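You operate a simulated robot arm through the tools that you are given. There is no shell and no other tool. Be economical: measure what you need, move in short steps, check, and stop when the job is done.

You run a simulated robot arm. Do the job below in one go: nothing can be reset, and whatever is moved stays where it is left.

TASK
Slide the alternator on the grey engine to mark A and lock it there.
Fine: pointer in the green band; slacken and tighten its bolt with the yellow-banded size 19 socket wrench, then put it back on its peg. Set down upright: socket wrench.

The check looks at the end state, three seconds after you hand in, the way a careful person would. Anything else that was tipped, shoved, dropped, spilled or broken makes it a failure.

THE ROBOT
A 7-joint arm with a two-finger gripper, hanging from a carriage that runs on a rail from [-0.481, 1.424] to [0.441, -1.304] (x, y) and turns from -408 to 280 degrees about z. Base frame: it is fixed where the carriage stands at the start and does not move with it; the origin is on the floor, on the carriage's upright axis, x ahead of it, y to its left, z up; the surface under the hand at the start is at about z = 0.86. Readings come in m, degrees, newtons and seconds.
With the tool pointing down near the work surface it reaches from about 0.1 to 0.5 m from the robot's upright axis, wherever it stands. Its first joint turns from -166.0 to 166.0 degrees. Places, roughly: alternator bolt [0.4, -0.1, 0.7]; silver alternator [0.4, 0, 0.7]. Payload 1.37 kg.
The tool frame sits at the grasp point between the pads (the TCP): z along the fingers, y along the line on which they close. The tips reach 0.016 m beyond it. Largest opening 0.092 m; the body of the gripper starts 0.074 m behind the TCP.
Orientation is that of the tool frame in the base frame, as a unit quaternion [w, x, y, z]. With the fingers straight down and closing along the base's y, the tool's x points along the base's -x, its y along +y and its z along -z.

THE INTERFACE
- The arm moves only by the tool servo_tool. Its argument "motion" is a list of rows, each a list of 6 numbers: the shift along the tool's x, y, z in m, then the turn, a rotation vector about the tool's x, y, z in degrees. In form: [[tx, ty, tz, wx, wy, wz], ...]. A call has 1 to 8 rows; each row shifts and turns the commanded pose from where the row before left it, along the tool's axes as they then stand. "gripper" is the closure, from 0 (fully open) to 1 (shut), set as the call begins (left out, the last holds). Rows are played at 5 a second. More than 0.05 m and 8.6 degrees between two rows, or a gripper value outside its range, and nothing of the call is played. Where a pose cannot be reached the arm comes as near as it can. A force on the tool above 40 N (or 10 N above the force at the start of the call, whichever is more), or a blocked arm, ends the call early, and 0.2 s more pass. Each finger halts on what it meets, pressing with about 23 N; the grip force reading is that of the motor and also rises with nothing between the fingers. The clock runs only during rows and for 0.2 s after the last one: add rows that do not move to give the fingers time. It gives the time, the measured TCP pose, the force on the tool (base axes), the opening and the grip force at its end, in the units of the frame above (readings bear some noise), with the torque about the TCP (base axes, N m) and any sound that the robot's microphone picked up.
- Cameras (640 x 400 px; columns grow to the right, rows downward): "scene" is now at [0.2323, -0.1012, 1.7117]; the picture's right is [-0.99, -0.15, -0.01], its down [-0.13, 0.90, -0.41] and it looks along [0.07, -0.40, -0.91] (base axes); focal length 247 px, centre (320, 200). "wrist" rides on the gripper at [0.071, 0.019, -0.111] in the tool frame; the picture's right is [-0.26, 0.96, 0.00], its down [-0.78, -0.21, -0.59] and it looks along [-0.57, -0.15, 0.81] (tool axes); focal length 280 px, centre (320, 200). There is no depth. A picture from a camera that has moved, and an enlarged one, comes with that camera's place and axes in the base frame and with its lens. The place of the scene camera against the robot may be out by one fixed shift of up to 0.012 m in any direction.
- snapshot(camera): a new picture of that camera. No time passes.
- lift_body(by): slides the trunk up (or, below 0, down) by that many m; the arm and the scene camera ride with it, the base frame stays. It gives what a move gives, with no picture.
- steer(legs): drives the robot by 1 to 6 legs, each [ahead, left, turn to the left] in m, m and degrees, along the robot's own axes; the way and the turn of a leg run together, so that a leg with both is an arc; at most 1.5 m and 180 degrees a leg. The arm and the cameras ride along, it lands a little off, and it stops where it bumps. It keeps to its track: a leg is cut to what the track allows. It gives what a move gives.
- turn_head(pan, tilt): turns the head with the scene camera to pan (to the left, within 155 degrees either way) and tilt (down, from -29 to 69), counted from straight ahead of the robot. It gives what a move gives.
- close_up(camera, box): a new picture of the part [left, top, right, bottom] of that camera's present view, enlarged. No time passes.
- job_done(): hands the job in; it is judged then, once.

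Go step by step. Nothing tells you exact positions but the pictures and the camera data: compare them with the known pose of the tool, close in by small moves and look again before you grip or let go. The budget is 120 turns and 82 pictures, counting those below and the enlarged ones. Unless the task says otherwise, let go and move clear before handing in.

The tools are called after "Emit:" as a command line: name --pt "numbers of a row" for each row, then --argument value for the rest, lists and objects as JSON in quotes. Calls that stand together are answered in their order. servo_tool: Moves the arm, as the interface text tells. Its arguments: {"type":"object","properties":{"motion":{"type":"array"},"gripper":{"type":"number"}},"required":["motion"]} The other tools are called the same way: lift_body (by) slides the trunk up or down; steer (legs) drives the base; turn_head (pan, tilt) turns the head that bears the scene camera; snapshot (camera) takes a picture; close_up (camera, box) takes an enlarged picture of a part of a camera's view; job_done () hands the job in.

At the start:

```text
time_s: 0.0
eef_pos: [0.077, -0.4235, 1.1992]
tcp_rot: [0.01, -0.003, 1.0, -0.028]
ft_force: [0.4, 0.5, 0.1]
moment: [0.03, -0.04, 0.0]
finger_gap: 0.0919
grip_force: 0.1
trunk travel left (down, up): [-0.528, 0.132]
robot x, y, heading: [0.0031, -0.0191, 0.1]
head pan, tilt: [-81.5, 68.8]
```

scene: 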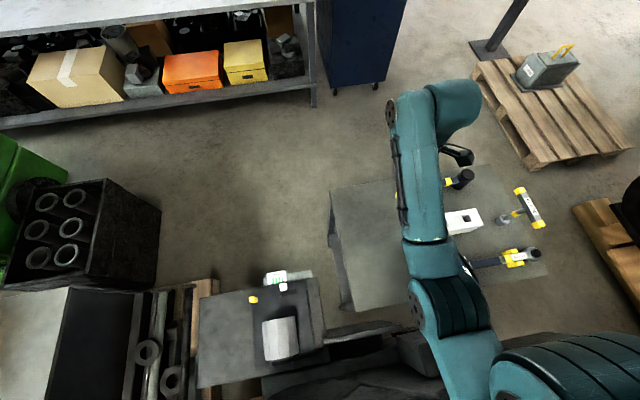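
wrist: 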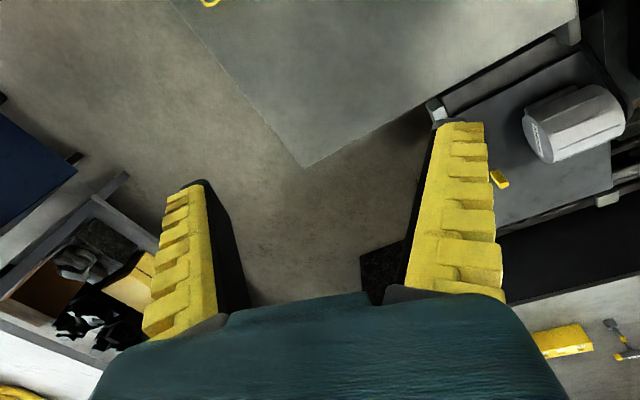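

I see a grey engine block with a silver alternator at lower middle of the scene picture, and a table with yellow-marked tools behind the arm. I'll look closer at both.

Emit:
close_up --camera "scene" --box '[190, 250, 350, 390]'

Emit:
close_up --camera "scene" --box '[400, 140, 580, 290]'

```text
2.86 times, centred on (270, 320) of scene
camera zoom: at [0.2323, -0.1012, 1.7117], right [-0.99, -0.15, -0.01], down [-0.13, 0.9, -0.41], along [0.07, -0.4, -0.91], focal length 705 px, centre (463, -143)
```

zoom: 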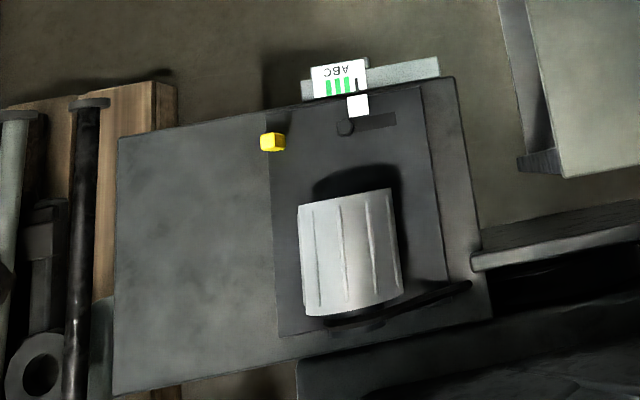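

```text
2.67 times, centred on (490, 215) of scene
camera zoom: at [0.2323, -0.1012, 1.7117], right [-0.99, -0.15, -0.01], down [-0.13, 0.9, -0.41], along [0.07, -0.4, -0.91], focal length 658 px, centre (-133, 160)
```

zoom: 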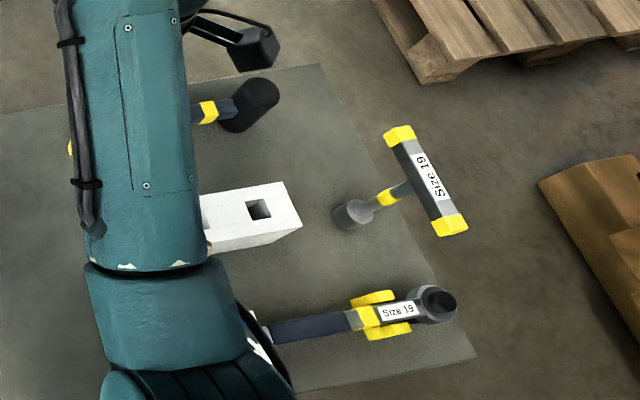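

The upright T-handle "Size 19" looks like the candidate, but there are other tools hidden behind the arm. I'll turn the carriage left so the arm clears the view.

Emit:
steer --legs '[[0, 0, 50]]'

Emit:
turn_head --pan -150 --tilt 60

Emit:
snapshot --camera "scene"

Emit:
snapshot --camera "wrist"

```text
time_s: 1.6
eef_pos: [0.2185, -0.3855, 1.209]
tcp_rot: [0.03, -0.158, 0.986, -0.039]
ft_force: [-0.2, 0.4, -0.6]
moment: [-0.02, 0.03, 0.02]
finger_gap: 0.092
grip_force: 0.1
trunk travel left (down, up): [-0.528, 0.132]
robot x, y, heading: [0.0143, -0.0299, 20.5]
head pan, tilt: [-81.5, 68.8]
stopped in leg 1: the robot was blocked; the commanded pose is now the measured one
```

```text
time_s: 3.0
eef_pos: [0.2204, -0.3869, 1.2153]
tcp_rot: [0.032, -0.16, 0.986, -0.043]
ft_force: [0.2, 0.3, 0.6]
moment: [-0.02, -0.04, 0.02]
finger_gap: 0.0919
grip_force: 0.1
trunk travel left (down, up): [-0.528, 0.132]
robot x, y, heading: [0.0087, -0.031, 20.8]
head pan, tilt: [-150.0, 60.0]
```

```text
77 pictures are left
camera scene: at [0.1831, -0.0234, 1.7175], right [-0.77, 0.63, -0.04], down [0.57, 0.66, -0.49], along [-0.28, -0.4, -0.87], focal length 247 px, centre (320, 200)
```

scene: 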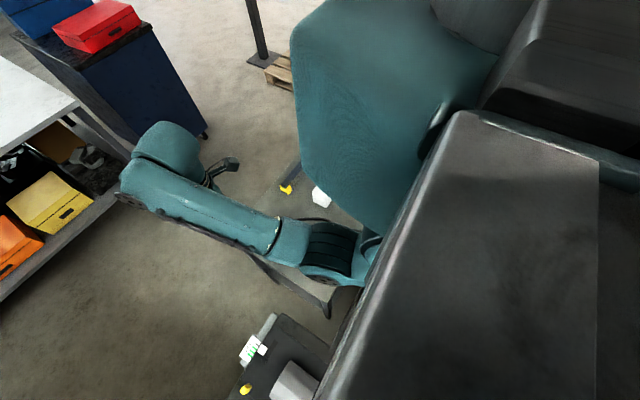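

```text
76 pictures are left
camera wrist: at [0.1394, -0.3823, 1.318], right [-0.05, 1.0, -0.08], down [0.76, 0.09, 0.64], along [0.65, -0.03, -0.76], focal length 280 px, centre (320, 200)
```

wrist: 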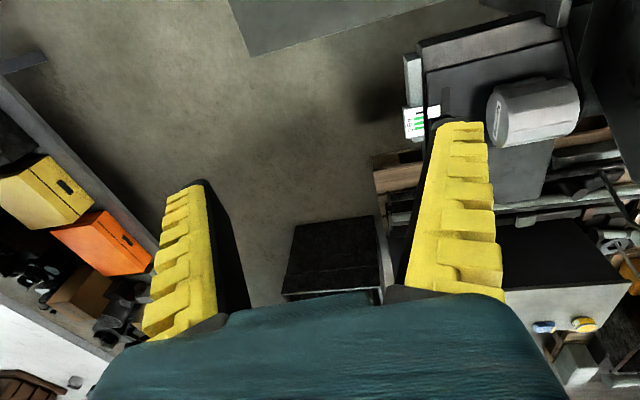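

The turn was blocked, so something was touched; I'll turn back to heading 0 and compare the picture with the first one.

Emit:
steer --legs '[[0, 0, -40]]'

Emit:
turn_head --pan -60 --tilt 65

Emit:
snapshot --camera "scene"

```text
time_s: 5.3
eef_pos: [-0.0725, -0.4432, 1.2169]
tcp_rot: [0.004, 0.174, 0.983, -0.054]
ft_force: [0.2, -0.2, 0.7]
moment: [0.01, 0.01, 0.01]
finger_gap: 0.0922
grip_force: 0.0
trunk travel left (down, up): [-0.528, 0.132]
robot x, y, heading: [0.0116, -0.031, -18.9]
head pan, tilt: [-150.0, 60.0]
```

```text
time_s: 6.9
eef_pos: [-0.0664, -0.4428, 1.2194]
tcp_rot: [0.007, 0.169, 0.984, -0.056]
ft_force: [-0.4, 0.0, 0.5]
moment: [-0.01, 0.04, -0.02]
finger_gap: 0.092
grip_force: 0.1
trunk travel left (down, up): [-0.528, 0.132]
robot x, y, heading: [0.0125, -0.0316, -18.9]
head pan, tilt: [-60.0, 65.0]
```

```text
75 pictures are left
camera scene: at [0.2181, -0.1781, 1.7109], right [-0.98, -0.19, 0.01], down [-0.18, 0.87, -0.45], along [0.08, -0.45, -0.89], focal length 247 px, centre (320, 200)
```

scene: 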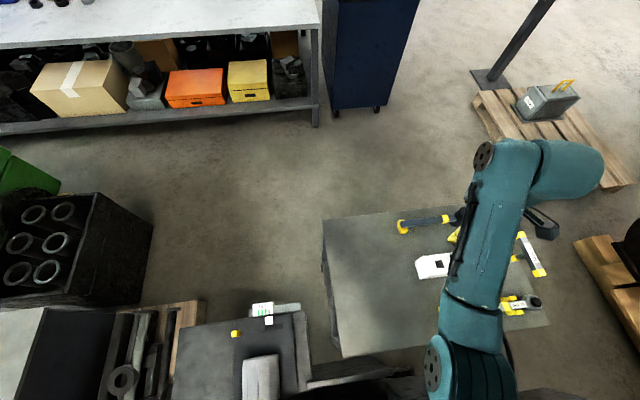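

The engine looks undisturbed. I'll turn further right so the arm goes past the tool table and the head can look at it unobstructed.

Emit:
steer --legs '[[0, 0, -65]]'

Emit:
turn_head --pan -15 --tilt 65

Emit:
snapshot --camera "scene"

```text
time_s: 10.2
eef_pos: [-0.3541, -0.1311, 1.2023]
tcp_rot: [-0.008, 0.663, 0.747, -0.035]
ft_force: [5.4, -10.4, 2.0]
moment: [1.03, 0.52, 0.22]
finger_gap: 0.092
grip_force: 0.0
trunk travel left (down, up): [-0.528, 0.132]
robot x, y, heading: [0.0097, -0.0273, -83.2]
head pan, tilt: [-60.0, 65.0]
stopped in leg 1: the force on the tool passed its limit at 50 N (the readings are from after the stop); the commanded pose is now the measured one
```

```text
time_s: 11.3
eef_pos: [-0.3549, -0.1323, 1.2013]
tcp_rot: [-0.008, 0.665, 0.746, -0.036]
ft_force: [7.2, -19.8, 0.6]
moment: [1.8, 0.61, 0.48]
finger_gap: 0.0918
grip_force: 0.0
trunk travel left (down, up): [-0.528, 0.132]
robot x, y, heading: [0.0116, -0.0336, -83.5]
head pan, tilt: [-15.0, 65.0]
```

```text
74 pictures are left
camera scene: at [0.0328, -0.2944, 1.7075], right [-0.99, 0.15, 0.0], down [0.14, 0.9, -0.42], along [-0.06, -0.42, -0.91], focal length 247 px, centre (320, 200)
```

scene: 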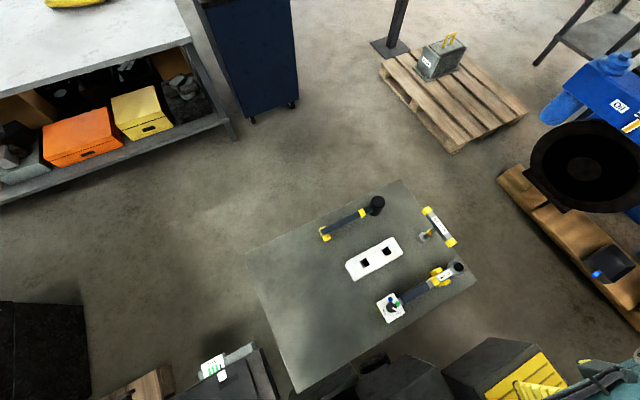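

The arm touched something on the far side; I'll back off a few degrees and take an enlarged picture of the table.

Emit:
steer --legs '[[0, 0, 7]]'

Emit:
close_up --camera "scene" --box '[290, 170, 490, 340]'

Emit:
snapshot --camera "wrist"

```text
time_s: 12.3
eef_pos: [-0.3399, -0.1724, 1.2018]
tcp_rot: [-0.008, 0.618, 0.785, -0.035]
ft_force: [-0.5, -0.1, 0.9]
moment: [0.01, -0.01, 0.0]
finger_gap: 0.0921
grip_force: 0.0
trunk travel left (down, up): [-0.528, 0.132]
robot x, y, heading: [0.0085, -0.034, -76.4]
head pan, tilt: [-15.0, 65.0]
```

```text
2.35 times, centred on (390, 255) of scene
camera zoom: at [0.0641, -0.2896, 1.707], right [-1.0, 0.03, 0.0], down [0.03, 0.91, -0.42], along [-0.01, -0.42, -0.91], focal length 580 px, centre (155, 71)
```

zoom: 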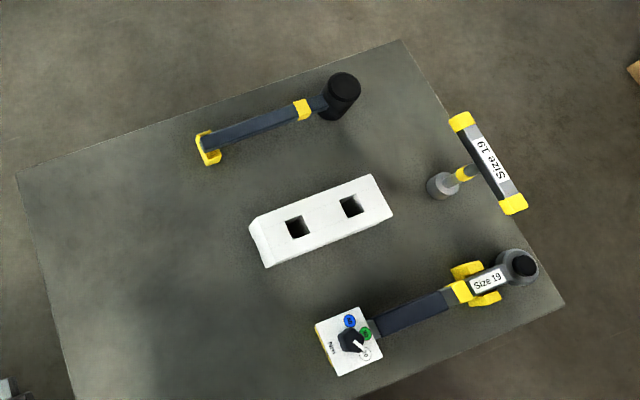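

```text
72 pictures are left
camera wrist: at [-0.3313, -0.0943, 1.3067], right [1.0, -0.03, -0.05], down [0.01, -0.78, 0.63], along [-0.06, -0.63, -0.78], focal length 280 px, centre (320, 200)
```

wrist: 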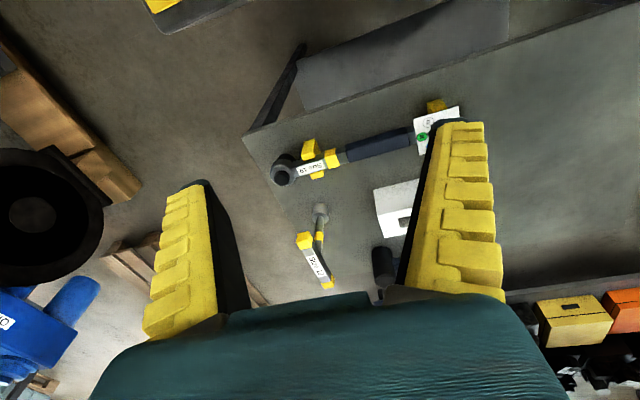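

I see three yellow-banded tools plus a control box. I'll enlarge the wrist view for detail.

Emit:
close_up --camera "wrist" --box '[250, 90, 480, 300]'

Emit:
close_up --camera "scene" --box '[380, 200, 470, 300]'

```text
1.90 times, centred on (365, 195) of wrist
camera zoom: at [-0.3313, -0.0943, 1.3067], right [1.0, -0.03, -0.05], down [0.01, -0.78, 0.63], along [-0.06, -0.63, -0.78], focal length 534 px, centre (234, 210)
```

zoom: 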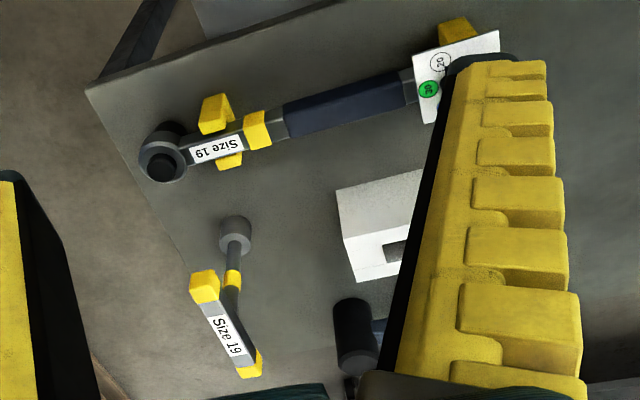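

```text
4.00 times, centred on (425, 250) of scene
camera zoom: at [0.0641, -0.2896, 1.707], right [-1.0, 0.03, 0.0], down [0.03, 0.91, -0.42], along [-0.01, -0.42, -0.91], focal length 987 px, centre (-100, 0)
```

zoom: 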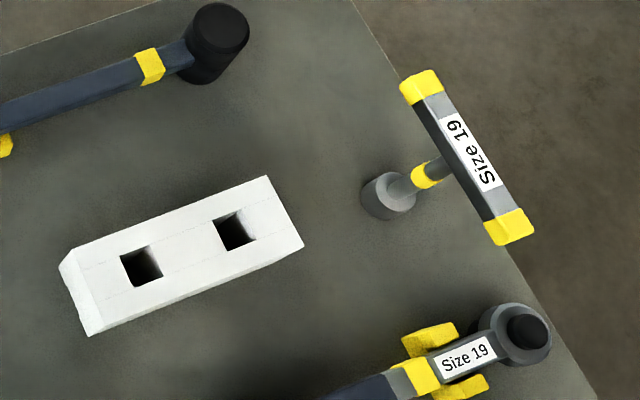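

The T-handle standing on the table is the size 19 socket wrench, at about [-0.366, -0.482], handle height 0.985, vertical. The other size 19 tool is a torque wrench. Now I'll look at the engine with the head.

Emit:
turn_head --pan 115 --tilt 66

Emit:
snapshot --camera "scene"

```text
time_s: 14.4
eef_pos: [-0.3397, -0.1721, 1.2005]
tcp_rot: [-0.008, 0.619, 0.785, -0.036]
ft_force: [0.3, 0.2, 0.3]
moment: [0.03, -0.04, -0.02]
finger_gap: 0.0921
grip_force: 0.0
trunk travel left (down, up): [-0.528, 0.132]
robot x, y, heading: [0.0127, -0.0322, -76.8]
head pan, tilt: [115.0, 66.0]
```

```text
69 pictures are left
camera scene: at [0.1124, -0.192, 1.7059], right [0.62, -0.78, 0.0], down [-0.72, -0.57, -0.41], along [0.32, 0.25, -0.91], focal length 247 px, centre (320, 200)
```

scene: 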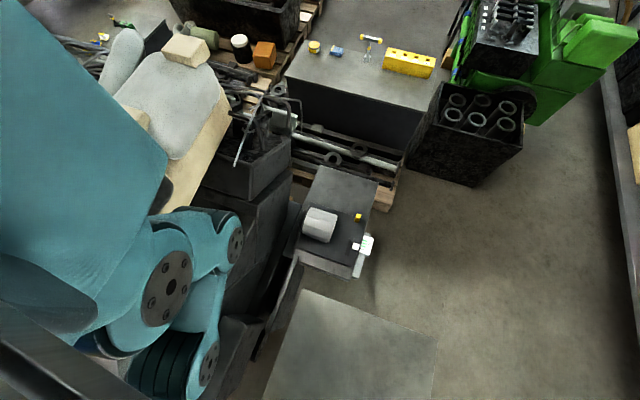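

There's another bench with a T-shaped yellow-ended tool. I'll enlarge that and the engine.

Emit:
close_up --camera "scene" --box '[295, 20, 445, 100]'

Emit:
close_up --camera "scene" --box '[280, 160, 400, 285]'

```text
4.27 times, centred on (370, 60) of scene
camera zoom: at [0.1124, -0.192, 1.7059], right [0.62, -0.78, 0.0], down [-0.72, -0.57, -0.41], along [0.32, 0.25, -0.91], focal length 1052 px, centre (107, 797)
```

zoom: 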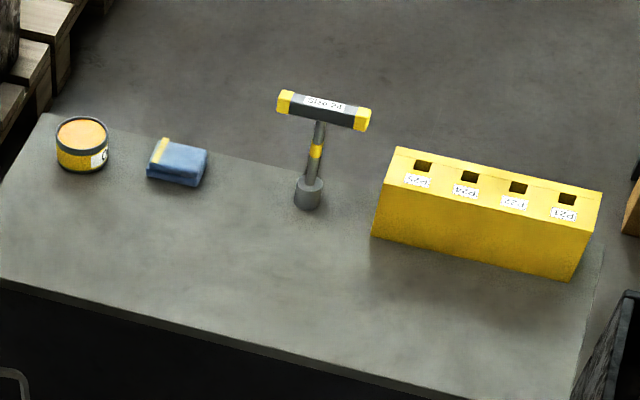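

```text
3.20 times, centred on (340, 222) of scene
camera zoom: at [0.1124, -0.192, 1.7059], right [0.62, -0.78, 0.0], down [-0.72, -0.57, -0.41], along [0.32, 0.25, -0.91], focal length 789 px, centre (256, 128)
```

zoom: 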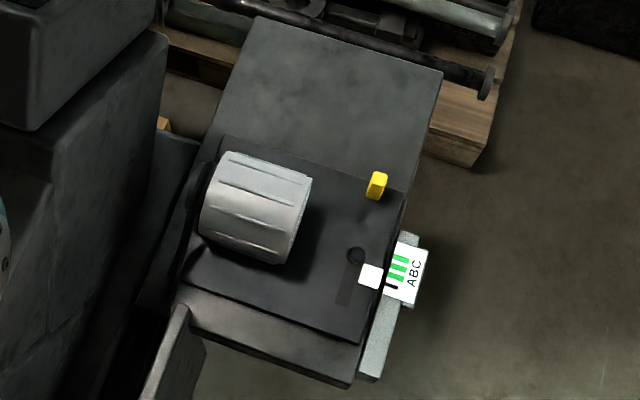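

The far T-handle is size 24, so the near-table one is right. Now back to heading 0 and move the hand toward the engine to look with the wrist camera.

Emit:
steer --legs '[[0, 0, 76.5]]'

Emit:
servo_tool --pt "-0.02 0.02 0 0 0 0" --pt "-0.025 0.025 0 0 0 0" --pt "-0.025 0.025 0 0 0 0" --pt "-0.025 0.025 0.0 0 0 0" --pt "-0.025 0.025 0.0 0 0 0" --pt "-0.02 0.025 0.0 0 0 0" --pt "0 0 0 0 0 0"

Emit:
snapshot --camera "wrist"

```text
time_s: 16.6
eef_pos: [-0.1697, -0.3622, 1.1988]
tcp_rot: [0.007, 0.321, 0.946, -0.035]
ft_force: [-0.6, 0.3, 0.7]
moment: [0.03, 0.0, 0.01]
finger_gap: 0.092
grip_force: 0.1
trunk travel left (down, up): [-0.528, 0.132]
robot x, y, heading: [0.01, -0.0345, -37.5]
head pan, tilt: [115.0, 66.0]
stopped in leg 1: the robot was blocked; the commanded pose is now the measured one
```

```text
time_s: 18.4
eef_pos: [0.0557, -0.3517, 1.2041]
tcp_rot: [0.04, 0.379, 0.924, -0.043]
ft_force: [1.9, 0.6, 0.1]
moment: [-0.02, 0.23, 0.01]
finger_gap: 0.0918
grip_force: 0.0
trunk travel left (down, up): [-0.528, 0.132]
robot x, y, heading: [0.0129, -0.0377, -38.1]
head pan, tilt: [115.0, 66.0]
stopped in row 7: the arm was blocked; the commanded pose is now the measured one
```

```text
66 pictures are left
camera wrist: at [0.0154, -0.2761, 1.3035], right [0.86, 0.5, -0.02], down [0.38, -0.63, 0.68], along [0.33, -0.6, -0.73], focal length 280 px, centre (320, 200)
```

wrist: 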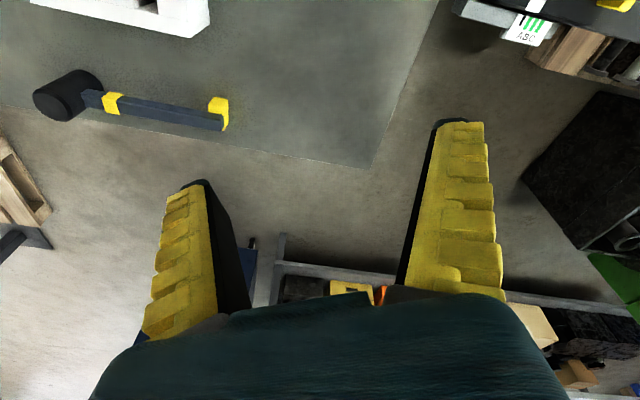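

The low elbow seems to be catching on the dark machine next to the rail. I'll raise the trunk for clearance.

Emit:
lift_body --by 0.13

Emit:
turn_head --pan 80 --tilt 55

Emit:
snapshot --camera "scene"

```text
time_s: 20.0
eef_pos: [0.0009, -0.3385, 1.3298]
tcp_rot: [0.009, 0.36, 0.932, -0.047]
ft_force: [0.6, -0.3, 0.1]
moment: [0.01, 0.01, 0.0]
finger_gap: 0.0918
grip_force: 0.1
trunk travel left (down, up): [-0.658, 0.002]
robot x, y, heading: [0.0096, -0.0343, -37.7]
head pan, tilt: [115.0, 66.0]
```

```text
time_s: 21.0
eef_pos: [0.0006, -0.3394, 1.3307]
tcp_rot: [0.009, 0.361, 0.931, -0.047]
ft_force: [-0.1, 0.3, -0.3]
moment: [0.01, 0.0, 0.03]
finger_gap: 0.0919
grip_force: 0.1
trunk travel left (down, up): [-0.658, 0.002]
robot x, y, heading: [0.0107, -0.0354, -37.6]
head pan, tilt: [80.0, 55.0]
```

```text
65 pictures are left
camera scene: at [0.2312, -0.1089, 1.8486], right [0.67, -0.74, 0.0], down [-0.61, -0.55, -0.57], along [0.42, 0.39, -0.82], focal length 247 px, centre (320, 200)
```

scene: 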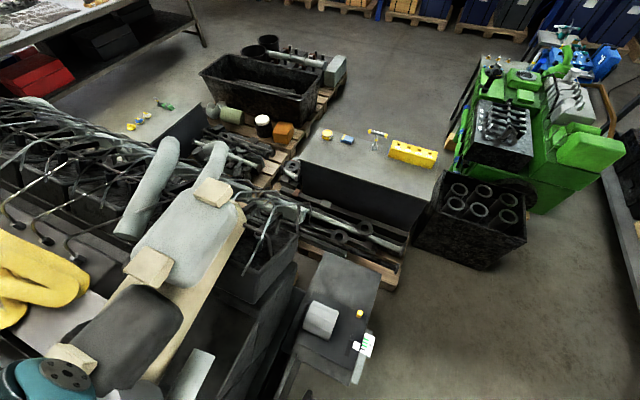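

The area on the +y side is cluttered (seat, machine), so I'll drive along the rail toward -y, away from the clutter, then look at the engine with the wrist camera.

Emit:
steer --legs '[[0.25, -0.166, 0], [0, 0, 37]]'

Emit:
turn_head --pan 30 --tilt 66

Emit:
snapshot --camera "scene"

Emit:
snapshot --camera "wrist"

```text
time_s: 24.9
eef_pos: [0.2873, -0.5702, 1.3289]
tcp_rot: [0.024, 0.044, 0.998, -0.041]
ft_force: [-0.7, 0.2, 0.2]
moment: [-0.02, 0.05, 0.01]
finger_gap: 0.0917
grip_force: 0.0
trunk travel left (down, up): [-0.658, 0.002]
robot x, y, heading: [0.1096, -0.323, -0.5]
head pan, tilt: [80.0, 55.0]
```

```text
time_s: 26.1
eef_pos: [0.2868, -0.5718, 1.3299]
tcp_rot: [0.023, 0.044, 0.998, -0.042]
ft_force: [-0.6, 0.1, 0.3]
moment: [0.02, -0.02, 0.0]
finger_gap: 0.0917
grip_force: 0.0
trunk travel left (down, up): [-0.658, 0.002]
robot x, y, heading: [0.1065, -0.3191, -0.3]
head pan, tilt: [30.0, 66.0]
```

```text
64 pictures are left
camera scene: at [0.3689, -0.2956, 1.8359], right [0.5, -0.87, 0.0], down [-0.79, -0.45, -0.41], along [0.35, 0.2, -0.91], focal length 247 px, centre (320, 200)
```

scene: 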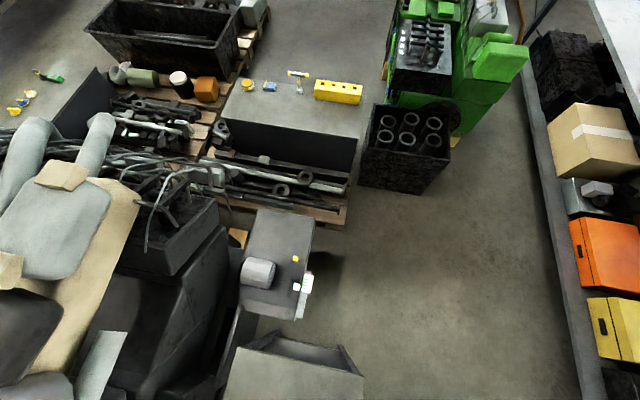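

```text
63 pictures are left
camera wrist: at [0.2148, -0.5365, 1.4338], right [0.35, 0.94, -0.06], down [0.73, -0.23, 0.64], along [0.59, -0.27, -0.76], focal length 280 px, centre (320, 200)
```

wrist: 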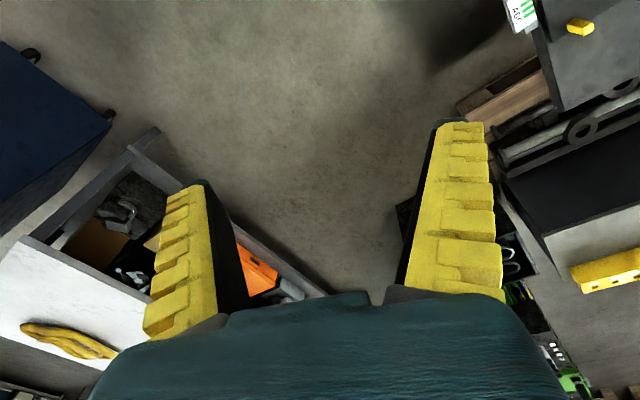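

The engine is in clear view. Enlarging it.

Emit:
close_up --camera "scene" --box '[225, 225, 325, 325]'

Emit:
close_up --camera "scene" --box '[275, 245, 325, 305]'

```text
4.00 times, centred on (275, 275) of scene
camera zoom: at [0.3689, -0.2956, 1.8359], right [0.5, -0.87, 0.0], down [-0.79, -0.45, -0.41], along [0.35, 0.2, -0.91], focal length 987 px, centre (500, -100)
```

zoom: 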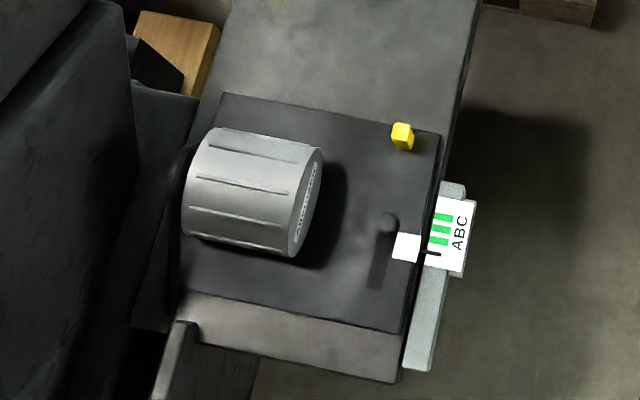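

```text
6.67 times, centred on (300, 275) of scene
camera zoom: at [0.3689, -0.2956, 1.8359], right [0.5, -0.87, 0.0], down [-0.79, -0.45, -0.41], along [0.35, 0.2, -0.91], focal length 1644 px, centre (453, -300)
```

zoom: 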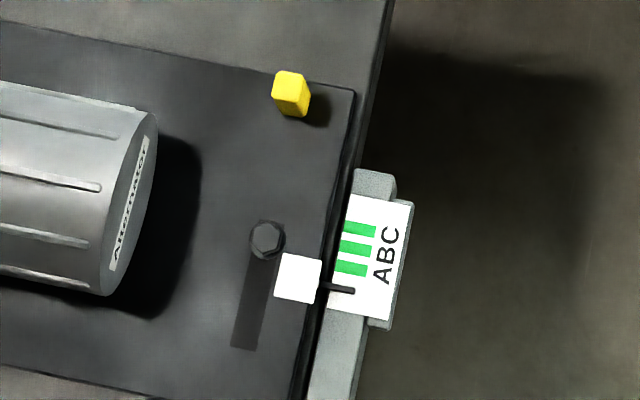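

Pointer sits just below band A and needs about 14 mm toward +x (along the slot); bolt is near [0.407, -0.13]. First I'll fetch the wrench: turn the carriage so the tool yaw matches the handle.

Emit:
steer --legs '[[0, 0, -68]]'

Emit:
snapshot --camera "wrist"

```text
time_s: 29.4
eef_pos: [-0.0491, -0.5845, 1.331]
tcp_rot: [-0.003, 0.583, 0.811, -0.047]
ft_force: [0.6, 0.8, -0.3]
moment: [0.02, 0.0, -0.03]
finger_gap: 0.0921
grip_force: 0.1
trunk travel left (down, up): [-0.658, 0.002]
robot x, y, heading: [0.1068, -0.3192, -66.6]
head pan, tilt: [30.0, 66.0]
```

```text
60 pictures are left
camera wrist: at [-0.0456, -0.5038, 1.4338], right [1.0, 0.06, -0.06], down [0.08, -0.76, 0.64], along [-0.01, -0.65, -0.76], focal length 280 px, centre (320, 200)
```

wrist: 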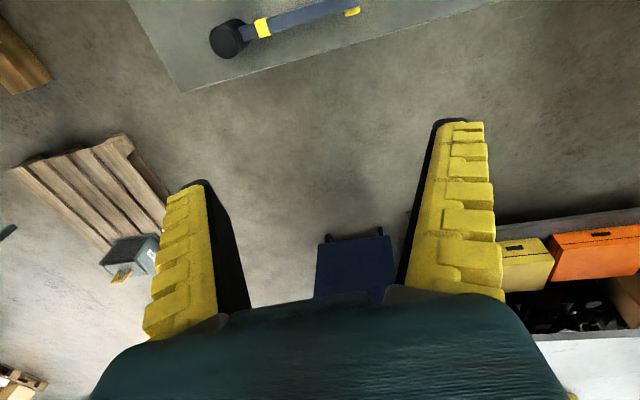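

I'll straighten the tilt and move the hand to above the wrench at about z 1.15.

Emit:
servo_tool --pt "0 0 0 -4.6 2.9 0" --pt "0.025 -0.029 0.0 0 0 0" --pt "0.025 -0.029 0.01 0 0 0" --pt "0.025 -0.029 0.02 0 0 0" --pt "0.025 -0.029 0.03 0 0 0" --pt "0.025 -0.029 0.03 0 0 0" --pt "0.025 -0.03 0.03 0 0 0" --pt "0.025 -0.03 0.03 0 0 0"

Emit:
snapshot --camera "wrist"

```text
time_s: 31.2
eef_pos: [-0.2997, -0.4872, 1.1573]
tcp_rot: [0.0, 0.584, 0.812, -0.001]
ft_force: [1.4, 1.1, -0.4]
moment: [0.02, 0.03, 0.03]
finger_gap: 0.0922
grip_force: 0.2
out of reach, approached as far as the arm can: row 1
trunk travel left (down, up): [-0.658, 0.002]
robot x, y, heading: [0.1093, -0.322, -66.6]
head pan, tilt: [30.0, 66.0]
```

```text
59 pictures are left
camera wrist: at [-0.3022, -0.4127, 1.2672], right [1.0, 0.06, 0.0], down [0.05, -0.81, 0.59], along [0.04, -0.59, -0.81], focal length 280 px, centre (320, 200)
```

wrist: 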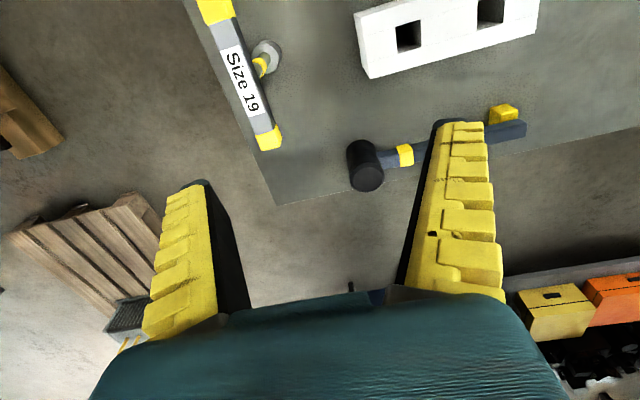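

The bar centre comes out at about (-0.367, -0.482, 0.99), bar direction ~110°, matching the tool yaw. Moving above it.

Emit:
servo_tool --pt "0.013 -0.03 0.0 0 0 0" --pt "0.013 -0.031 0.0 0 0 -1.4" --pt "0 0 0.03 0 0 0" --pt "0 0 0.03 0 0 0" --pt "0 0 0.03 0 0 0" --pt "0 0 0 0 0 0"

Emit:
snapshot --camera "wrist"

```text
time_s: 32.6
eef_pos: [-0.3665, -0.4811, 1.0672]
tcp_rot: [0.0, 0.573, 0.82, 0.0]
ft_force: [0.5, 0.3, -0.8]
moment: [0.01, 0.02, 0.01]
finger_gap: 0.0916
grip_force: 0.0
trunk travel left (down, up): [-0.658, 0.002]
robot x, y, heading: [0.1084, -0.3205, -66.6]
head pan, tilt: [30.0, 66.0]
```

```text
58 pictures are left
camera wrist: at [-0.3716, -0.4079, 1.1766], right [1.0, 0.08, 0.0], down [0.07, -0.81, 0.59], along [0.05, -0.59, -0.81], focal length 280 px, centre (320, 200)
```

wrist: 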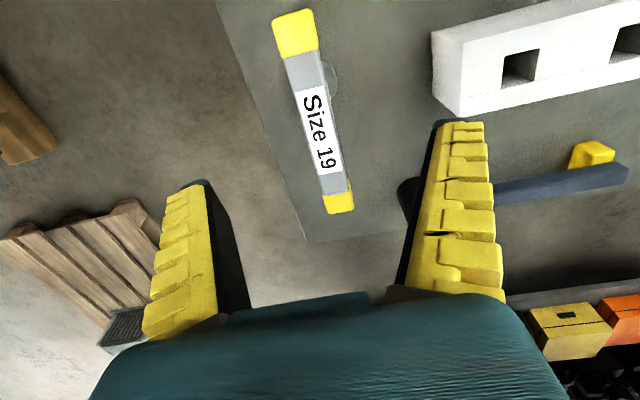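

Aligned. Descend to z ≈ 0.98 and check before gripping.

Emit:
servo_tool --pt "0 0 0.03 0 0 0" --pt "0 0 0.03 0 0 0" --pt "0 0 0.026 0 0 0" --pt "0 0 0 0 0 0"

Emit:
snapshot --camera "wrist"

```text
time_s: 33.6
eef_pos: [-0.3369, -0.4689, 1.0074]
tcp_rot: [0.0, 0.574, 0.819, 0.0]
ft_force: [-0.4, -0.4, 0.2]
moment: [-0.02, 0.01, 0.0]
finger_gap: 0.092
grip_force: 0.1
out of reach, approached as far as the arm can: row 1, 2, 3
trunk travel left (down, up): [-0.658, 0.002]
robot x, y, heading: [0.112, -0.3244, -66.6]
head pan, tilt: [30.0, 66.0]
```

```text
57 pictures are left
camera wrist: at [-0.3426, -0.3951, 1.1174], right [1.0, 0.08, 0.0], down [0.07, -0.81, 0.59], along [0.05, -0.59, -0.81], focal length 280 px, centre (320, 200)
```

wrist: 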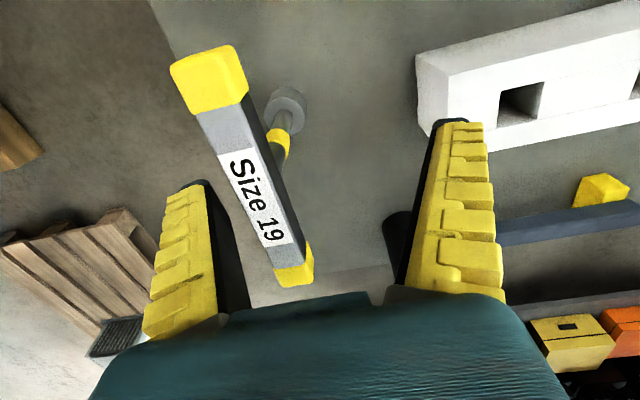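

Out of reach at this trunk height. I'll lift the hand straight up, then lower the trunk.

Emit:
servo_tool --pt "0 0 -0.03 0 0 0" --pt "0 0 -0.04 0 0 0" --pt "0 0 -0.04 0 0 0" --pt "0 0 -0.04 0 0 0" --pt "0 0 -0.04 0 0 0" --pt "0 0 -0.04 0 0 0" --pt "0 0 -0.04 0 0 0"

Emit:
lift_body --by -0.2

```text
time_s: 35.2
eef_pos: [-0.3384, -0.4677, 1.2764]
tcp_rot: [0.0, 0.573, 0.819, 0.001]
ft_force: [0.4, 0.0, -1.0]
moment: [-0.03, 0.04, 0.01]
finger_gap: 0.0921
grip_force: 0.1
trunk travel left (down, up): [-0.658, 0.002]
robot x, y, heading: [0.1069, -0.3216, -66.7]
head pan, tilt: [30.0, 66.0]
```

```text
time_s: 37.3
eef_pos: [-0.3388, -0.4672, 1.0774]
tcp_rot: [0.0, 0.574, 0.819, 0.0]
ft_force: [0.8, -0.4, 0.0]
moment: [0.0, -0.02, 0.02]
finger_gap: 0.0918
grip_force: 0.0
trunk travel left (down, up): [-0.458, 0.202]
robot x, y, heading: [0.1072, -0.3216, -66.5]
head pan, tilt: [30.0, 66.0]
```

Emit:
servo_tool --pt "-0.004 -0.031 0 0 0 0" --pt "0 0 0.03 0 0 0" --pt "0 0 0.03 0 0 0" --pt "0 0 0 0 0 0"

Emit:
snapshot --camera "wrist"

```text
time_s: 38.3
eef_pos: [-0.3653, -0.4806, 1.0167]
tcp_rot: [-0.001, 0.574, 0.819, 0.0]
ft_force: [0.5, -0.5, -0.3]
moment: [-0.04, 0.03, 0.04]
finger_gap: 0.0919
grip_force: 0.1
trunk travel left (down, up): [-0.458, 0.202]
robot x, y, heading: [0.1074, -0.3219, -66.7]
head pan, tilt: [30.0, 66.0]
```

```text
56 pictures are left
camera wrist: at [-0.3703, -0.4076, 1.126], right [1.0, 0.08, 0.0], down [0.07, -0.81, 0.59], along [0.05, -0.59, -0.81], focal length 280 px, centre (320, 200)
```

wrist: 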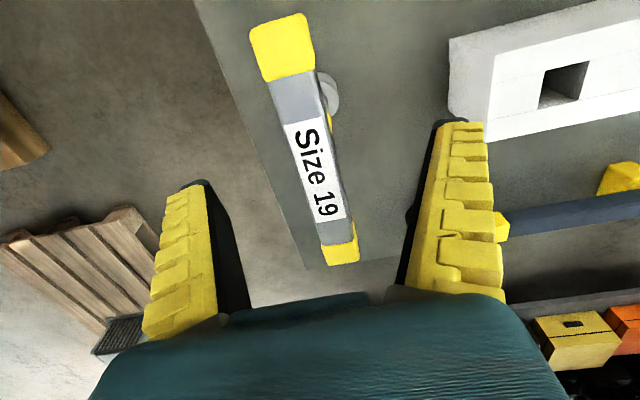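

Reach is fine now and alignment holds. Descend the last bit and grip.

Emit:
servo_tool --pt "0.0 -0.001 0.018 0 0 0" --pt "0 0 0.018 0 0 0" --pt "0 0 0 0 0 0"

Emit:
servo_tool --pt "0 0 0 0 0 0" --pt "0 0 0 0 0 0" --pt "0 0 0 0 0 0" --pt "0 0 0 0 0 0" --pt "0 0 0 0 0 0" --gripper 1

Emit:
snapshot --camera "wrist"

```text
time_s: 39.1
eef_pos: [-0.3679, -0.4825, 0.9823]
tcp_rot: [0.0, 0.574, 0.819, 0.0]
ft_force: [-0.6, -0.3, 0.1]
moment: [-0.01, 0.0, 0.01]
finger_gap: 0.0918
grip_force: 0.1
trunk travel left (down, up): [-0.458, 0.202]
robot x, y, heading: [0.1089, -0.3217, -67.0]
head pan, tilt: [30.0, 66.0]
```

```text
time_s: 40.3
eef_pos: [-0.3664, -0.4828, 0.9829]
tcp_rot: [0.001, 0.573, 0.819, 0.0]
ft_force: [1.0, 1.5, 2.3]
moment: [0.15, 0.07, -0.01]
finger_gap: 0.0076
grip_force: 23.0
trunk travel left (down, up): [-0.458, 0.202]
robot x, y, heading: [0.1077, -0.3225, -66.7]
head pan, tilt: [30.0, 66.0]
```

```text
55 pictures are left
camera wrist: at [-0.3727, -0.4089, 1.0916], right [1.0, 0.08, 0.0], down [0.07, -0.81, 0.59], along [0.05, -0.59, -0.81], focal length 280 px, centre (320, 200)
```

wrist: 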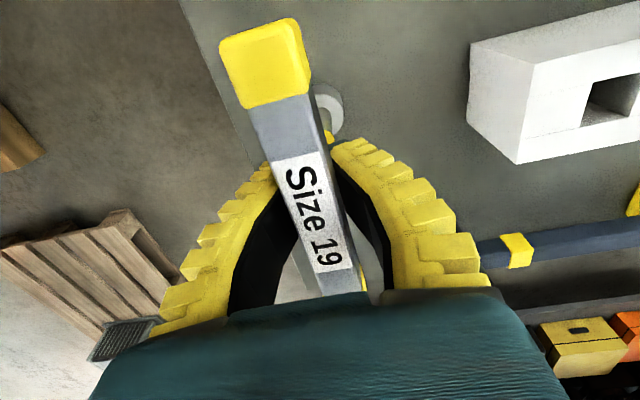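

The fingers flex around the bar and hold it with 23 N. Test lift by 4 cm.

Emit:
servo_tool --pt "0 0 -0.01 0 0 0" --pt "0 0 -0.015 0 0 0" --pt "0 0 -0.015 0 0 0" --pt "0 0 0 0 0 0"

Emit:
snapshot --camera "wrist"

```text
time_s: 41.3
eef_pos: [-0.3674, -0.4812, 1.0209]
tcp_rot: [0.0, 0.574, 0.819, 0.0]
ft_force: [0.5, -0.3, -3.1]
moment: [-0.02, -0.01, -0.02]
finger_gap: 0.0065
grip_force: 23.4
trunk travel left (down, up): [-0.458, 0.202]
robot x, y, heading: [0.1061, -0.321, -66.8]
head pan, tilt: [30.0, 66.0]
```

```text
54 pictures are left
camera wrist: at [-0.373, -0.4079, 1.1303], right [1.0, 0.08, 0.0], down [0.07, -0.81, 0.59], along [0.05, -0.59, -0.81], focal length 280 px, centre (320, 200)
```

wrist: 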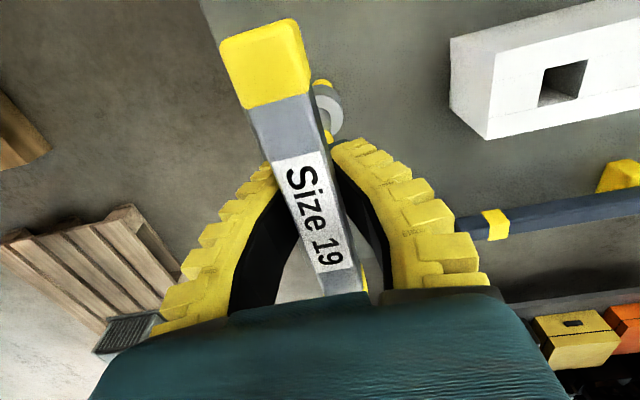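

It lifts cleanly, about 0.3 kg. Raise further and look at the peg and the socket.

Emit:
servo_tool --pt "0 0 -0.025 0 0 0" --pt "0 0 -0.025 0 0 0" --pt "0 0 -0.025 0 0 0" --pt "0 0 -0.025 0 0 0" --pt "0 0 -0.025 0 0 0" --pt "0 0 -0.025 0 0 0" --pt "0 0 0 0 0 0"

Emit:
snapshot --camera "wrist"

Emit:
turn_head --pan -110 --tilt 62

Emit:
snapshot --camera "scene"

```text
time_s: 42.9
eef_pos: [-0.3674, -0.4812, 1.1707]
tcp_rot: [0.0, 0.574, 0.819, 0.001]
ft_force: [-0.1, -0.4, -3.1]
moment: [0.02, 0.02, 0.03]
finger_gap: 0.0067
grip_force: 22.8
trunk travel left (down, up): [-0.458, 0.202]
robot x, y, heading: [0.1073, -0.3197, -66.9]
head pan, tilt: [30.0, 66.0]
```

```text
53 pictures are left
camera wrist: at [-0.3722, -0.4081, 1.2801], right [1.0, 0.08, 0.0], down [0.07, -0.81, 0.59], along [0.05, -0.59, -0.81], focal length 280 px, centre (320, 200)
```

wrist: 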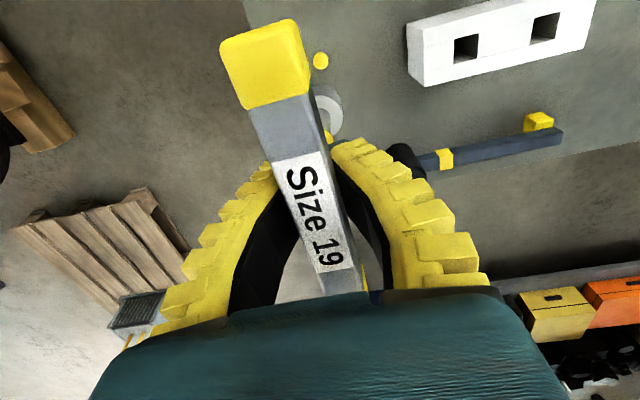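

```text
time_s: 45.2
eef_pos: [-0.3663, -0.4821, 1.17]
tcp_rot: [0.001, 0.574, 0.819, 0.0]
ft_force: [-0.8, 0.2, -2.8]
moment: [0.0, -0.05, 0.02]
finger_gap: 0.0067
grip_force: 23.4
trunk travel left (down, up): [-0.458, 0.202]
robot x, y, heading: [0.1109, -0.3225, -66.8]
head pan, tilt: [-110.0, 62.0]
```

```text
52 pictures are left
camera scene: at [0.1323, -0.5116, 1.6402], right [-0.06, 1.0, 0.0], down [0.88, 0.05, -0.47], along [-0.47, -0.03, -0.88], focal length 247 px, centre (320, 200)
```

scene: 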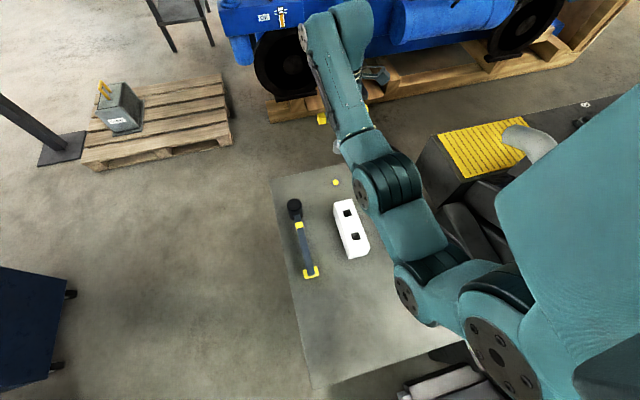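

Peg is a low yellow stud at about (-0.367, -0.480). I'll remember the seat pose: TCP (-0.3665, -0.4825, 0.983). Now raise the trunk and swing around to the engine.

Emit:
lift_body --by 0.2

Emit:
steer --legs '[[0, 0, 70]]'

Emit:
steer --legs '[[0, 0, 60]]'

Emit:
turn_head --pan -20 --tilt 62

Emit:
snapshot --camera "scene"

```text
time_s: 47.3
eef_pos: [-0.3677, -0.4821, 1.3698]
tcp_rot: [0.0, 0.574, 0.819, 0.001]
ft_force: [-0.7, -0.3, -3.3]
moment: [0.03, 0.02, 0.02]
finger_gap: 0.0065
grip_force: 23.8
trunk travel left (down, up): [-0.658, 0.002]
robot x, y, heading: [0.1059, -0.3198, -66.4]
head pan, tilt: [-110.0, 62.0]
```

```text
time_s: 50.8
eef_pos: [0.1039, -0.8231, 1.3709]
tcp_rot: [0.001, -0.009, 1.0, 0.001]
ft_force: [-0.1, -0.2, -3.4]
moment: [0.0, -0.02, -0.02]
finger_gap: 0.0065
grip_force: 22.7
trunk travel left (down, up): [-0.658, 0.002]
robot x, y, heading: [0.1116, -0.3223, 4.2]
head pan, tilt: [-110.0, 62.0]
```

```text
time_s: 53.9
eef_pos: [0.5469, -0.5656, 1.3708]
tcp_rot: [0.0, -0.517, 0.856, 0.0]
ft_force: [-0.1, 0.4, -1.7]
moment: [0.0, -0.02, -0.02]
finger_gap: 0.0065
grip_force: 23.8
trunk travel left (down, up): [-0.658, 0.002]
robot x, y, heading: [0.1106, -0.3192, 65.6]
head pan, tilt: [-110.0, 62.0]
```

```text
time_s: 55.6
eef_pos: [0.5471, -0.5665, 1.3693]
tcp_rot: [0.0, -0.516, 0.856, 0.001]
ft_force: [-0.6, -0.3, -2.8]
moment: [0.02, -0.02, 0.0]
finger_gap: 0.0064
grip_force: 23.0
trunk travel left (down, up): [-0.658, 0.002]
robot x, y, heading: [0.1078, -0.3242, 65.5]
head pan, tilt: [-20.0, 62.0]
```

```text
51 pictures are left
camera scene: at [0.245, -0.0961, 1.8402], right [0.71, -0.7, 0.0], down [-0.62, -0.63, -0.47], along [0.33, 0.34, -0.88], focal length 247 px, centre (320, 200)
```

scene: 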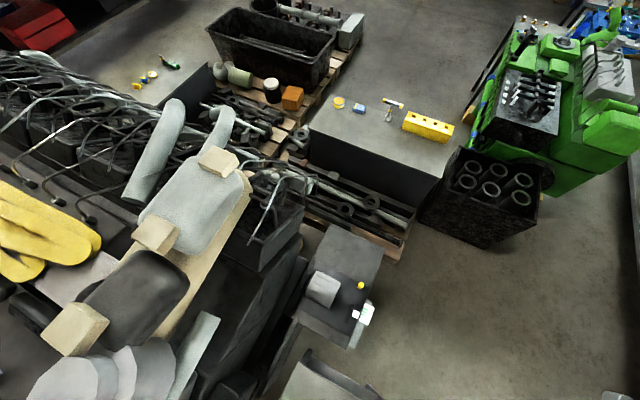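

Path is clear. Bring the hand over toward the engine, staying high.

Emit:
servo_tool --pt "-0.0263 0.0347 0 0 0 0" --pt "-0.0263 0.0347 0 0 0 0" --pt "-0.0263 0.0347 0 0 0 0" --pt "-0.0263 0.0347 0 0 0 0" --pt "-0.0263 0.0347 0 0 0 0" --pt "-0.0263 0.0347 0 0 0 0" --pt "-0.0263 0.0347 0 0 0 0" --pt "-0.0263 0.0347 0 0 0 0"

Emit:
lift_body --by -0.2

Emit:
snapshot --camera "wrist"

Emit:
snapshot --camera "scene"

```text
time_s: 57.4
eef_pos: [0.4359, -0.2584, 1.3102]
tcp_rot: [0.0, -0.516, 0.856, 0.0]
ft_force: [0.3, 0.1, -2.4]
moment: [0.0, 0.01, -0.05]
finger_gap: 0.0063
grip_force: 23.5
out of reach, approached as far as the arm can: row 3, 4, 5, 6, 7
trunk travel left (down, up): [-0.658, 0.002]
robot x, y, heading: [0.1088, -0.3204, 65.7]
head pan, tilt: [-20.0, 62.0]
```

```text
time_s: 59.5
eef_pos: [0.4375, -0.2576, 1.1105]
tcp_rot: [0.0, -0.518, 0.856, 0.0]
ft_force: [0.0, -1.0, -3.4]
moment: [-0.01, -0.01, -0.01]
finger_gap: 0.0065
grip_force: 23.2
trunk travel left (down, up): [-0.458, 0.202]
robot x, y, heading: [0.1097, -0.3217, 65.4]
head pan, tilt: [-20.0, 62.0]
```

```text
50 pictures are left
camera wrist: at [0.3879, -0.3123, 1.2191], right [-0.73, 0.68, 0.0], down [0.55, 0.59, 0.59], along [0.4, 0.43, -0.81], focal length 280 px, centre (320, 200)
```

wrist: 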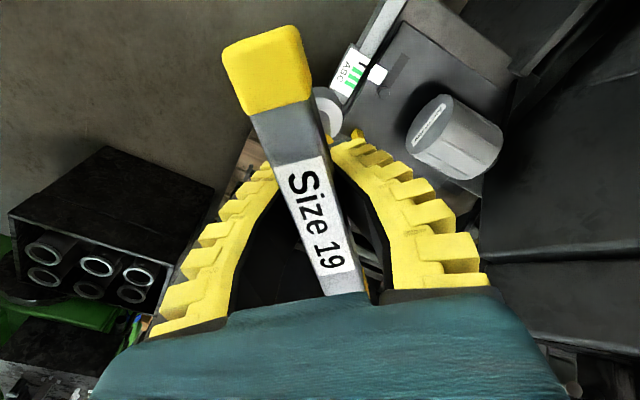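

```text
49 pictures are left
camera scene: at [0.2449, -0.0961, 1.6403], right [0.71, -0.7, 0.0], down [-0.62, -0.63, -0.47], along [0.33, 0.34, -0.88], focal length 247 px, centre (320, 200)
```

scene: 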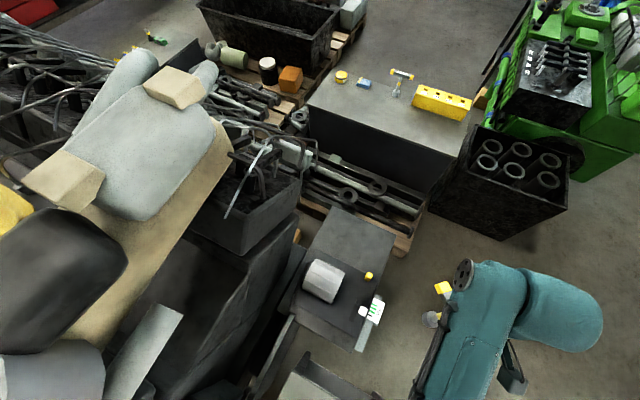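

Emit:
close_up --camera "wrist" --box '[310, 0, 470, 130]'

Emit:
close_up --camera "scene" --box '[340, 255, 460, 345]'

```text
3.08 times, centred on (390, 65) of wrist
camera zoom: at [0.3879, -0.3123, 1.2191], right [-0.73, 0.68, 0.0], down [0.55, 0.59, 0.59], along [0.4, 0.43, -0.81], focal length 863 px, centre (105, 615)
```

zoom: 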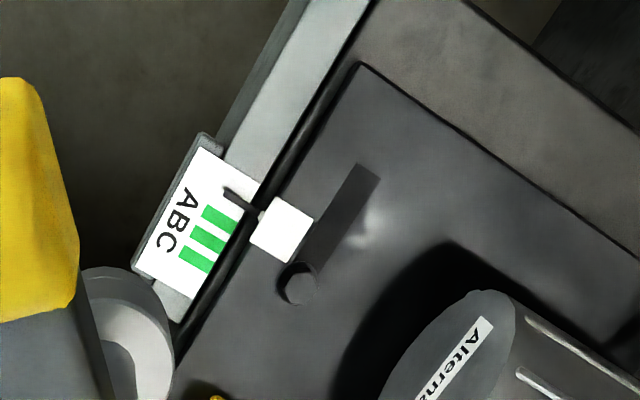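

```text
4.44 times, centred on (400, 300) of scene
camera zoom: at [0.2449, -0.0961, 1.6403], right [0.71, -0.7, 0.0], down [-0.62, -0.63, -0.47], along [0.33, 0.34, -0.88], focal length 1096 px, centre (-36, -244)
```

zoom: 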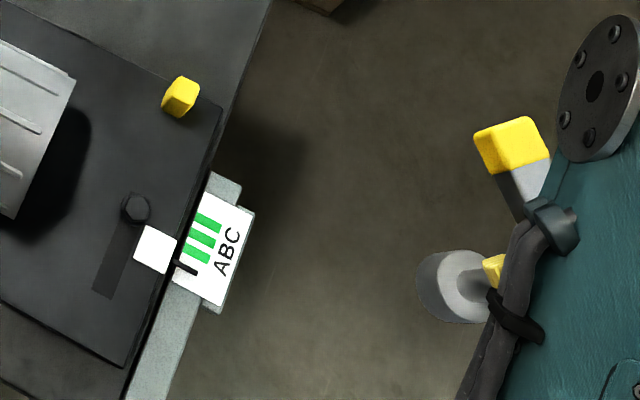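

Bolt estimated near (0.400, -0.13, ~0.69) from the wrist camera. I'll move above it, still well clear in height.

Emit:
servo_tool --pt "-0.0237 0.023 0 0 0 0" --pt "-0.0237 0.023 0 0 0 0" --pt "-0.0237 0.023 0 0 0 0" --pt "-0.0237 0.023 0 0 0 0" --pt "0 0 0.04 0 0 0" --pt "0 0 0.04 0 0 0" --pt "0 0 0.04 0 0 0" --pt "0 0 0 0 0 0"

Emit:
snapshot --camera "scene"

Emit:
snapshot --camera "wrist"

```text
time_s: 61.3
eef_pos: [0.4002, -0.1315, 0.9901]
tcp_rot: [0.001, -0.518, 0.856, 0.0]
ft_force: [-0.5, -0.4, -3.2]
moment: [0.03, -0.01, 0.01]
finger_gap: 0.0064
grip_force: 23.0
trunk travel left (down, up): [-0.458, 0.202]
robot x, y, heading: [0.1098, -0.3215, 65.8]
head pan, tilt: [-20.0, 62.0]
```

```text
46 pictures are left
camera scene: at [0.2449, -0.0962, 1.6402], right [0.71, -0.7, 0.0], down [-0.62, -0.63, -0.47], along [0.33, 0.34, -0.88], focal length 247 px, centre (320, 200)
```

scene: 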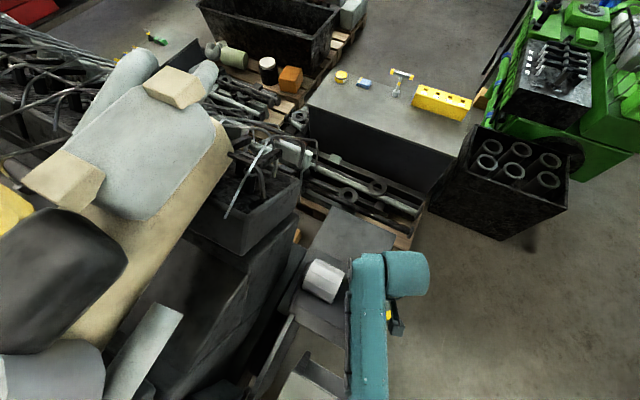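

```text
45 pictures are left
camera wrist: at [0.3509, -0.1849, 1.0995], right [-0.73, 0.68, 0.0], down [0.55, 0.59, 0.59], along [0.4, 0.43, -0.81], focal length 280 px, centre (320, 200)
```

wrist: 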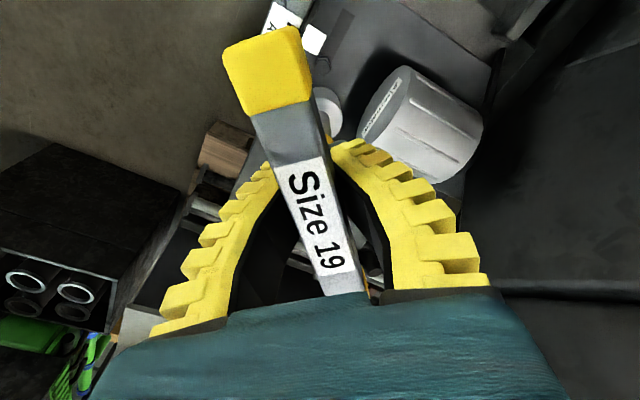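

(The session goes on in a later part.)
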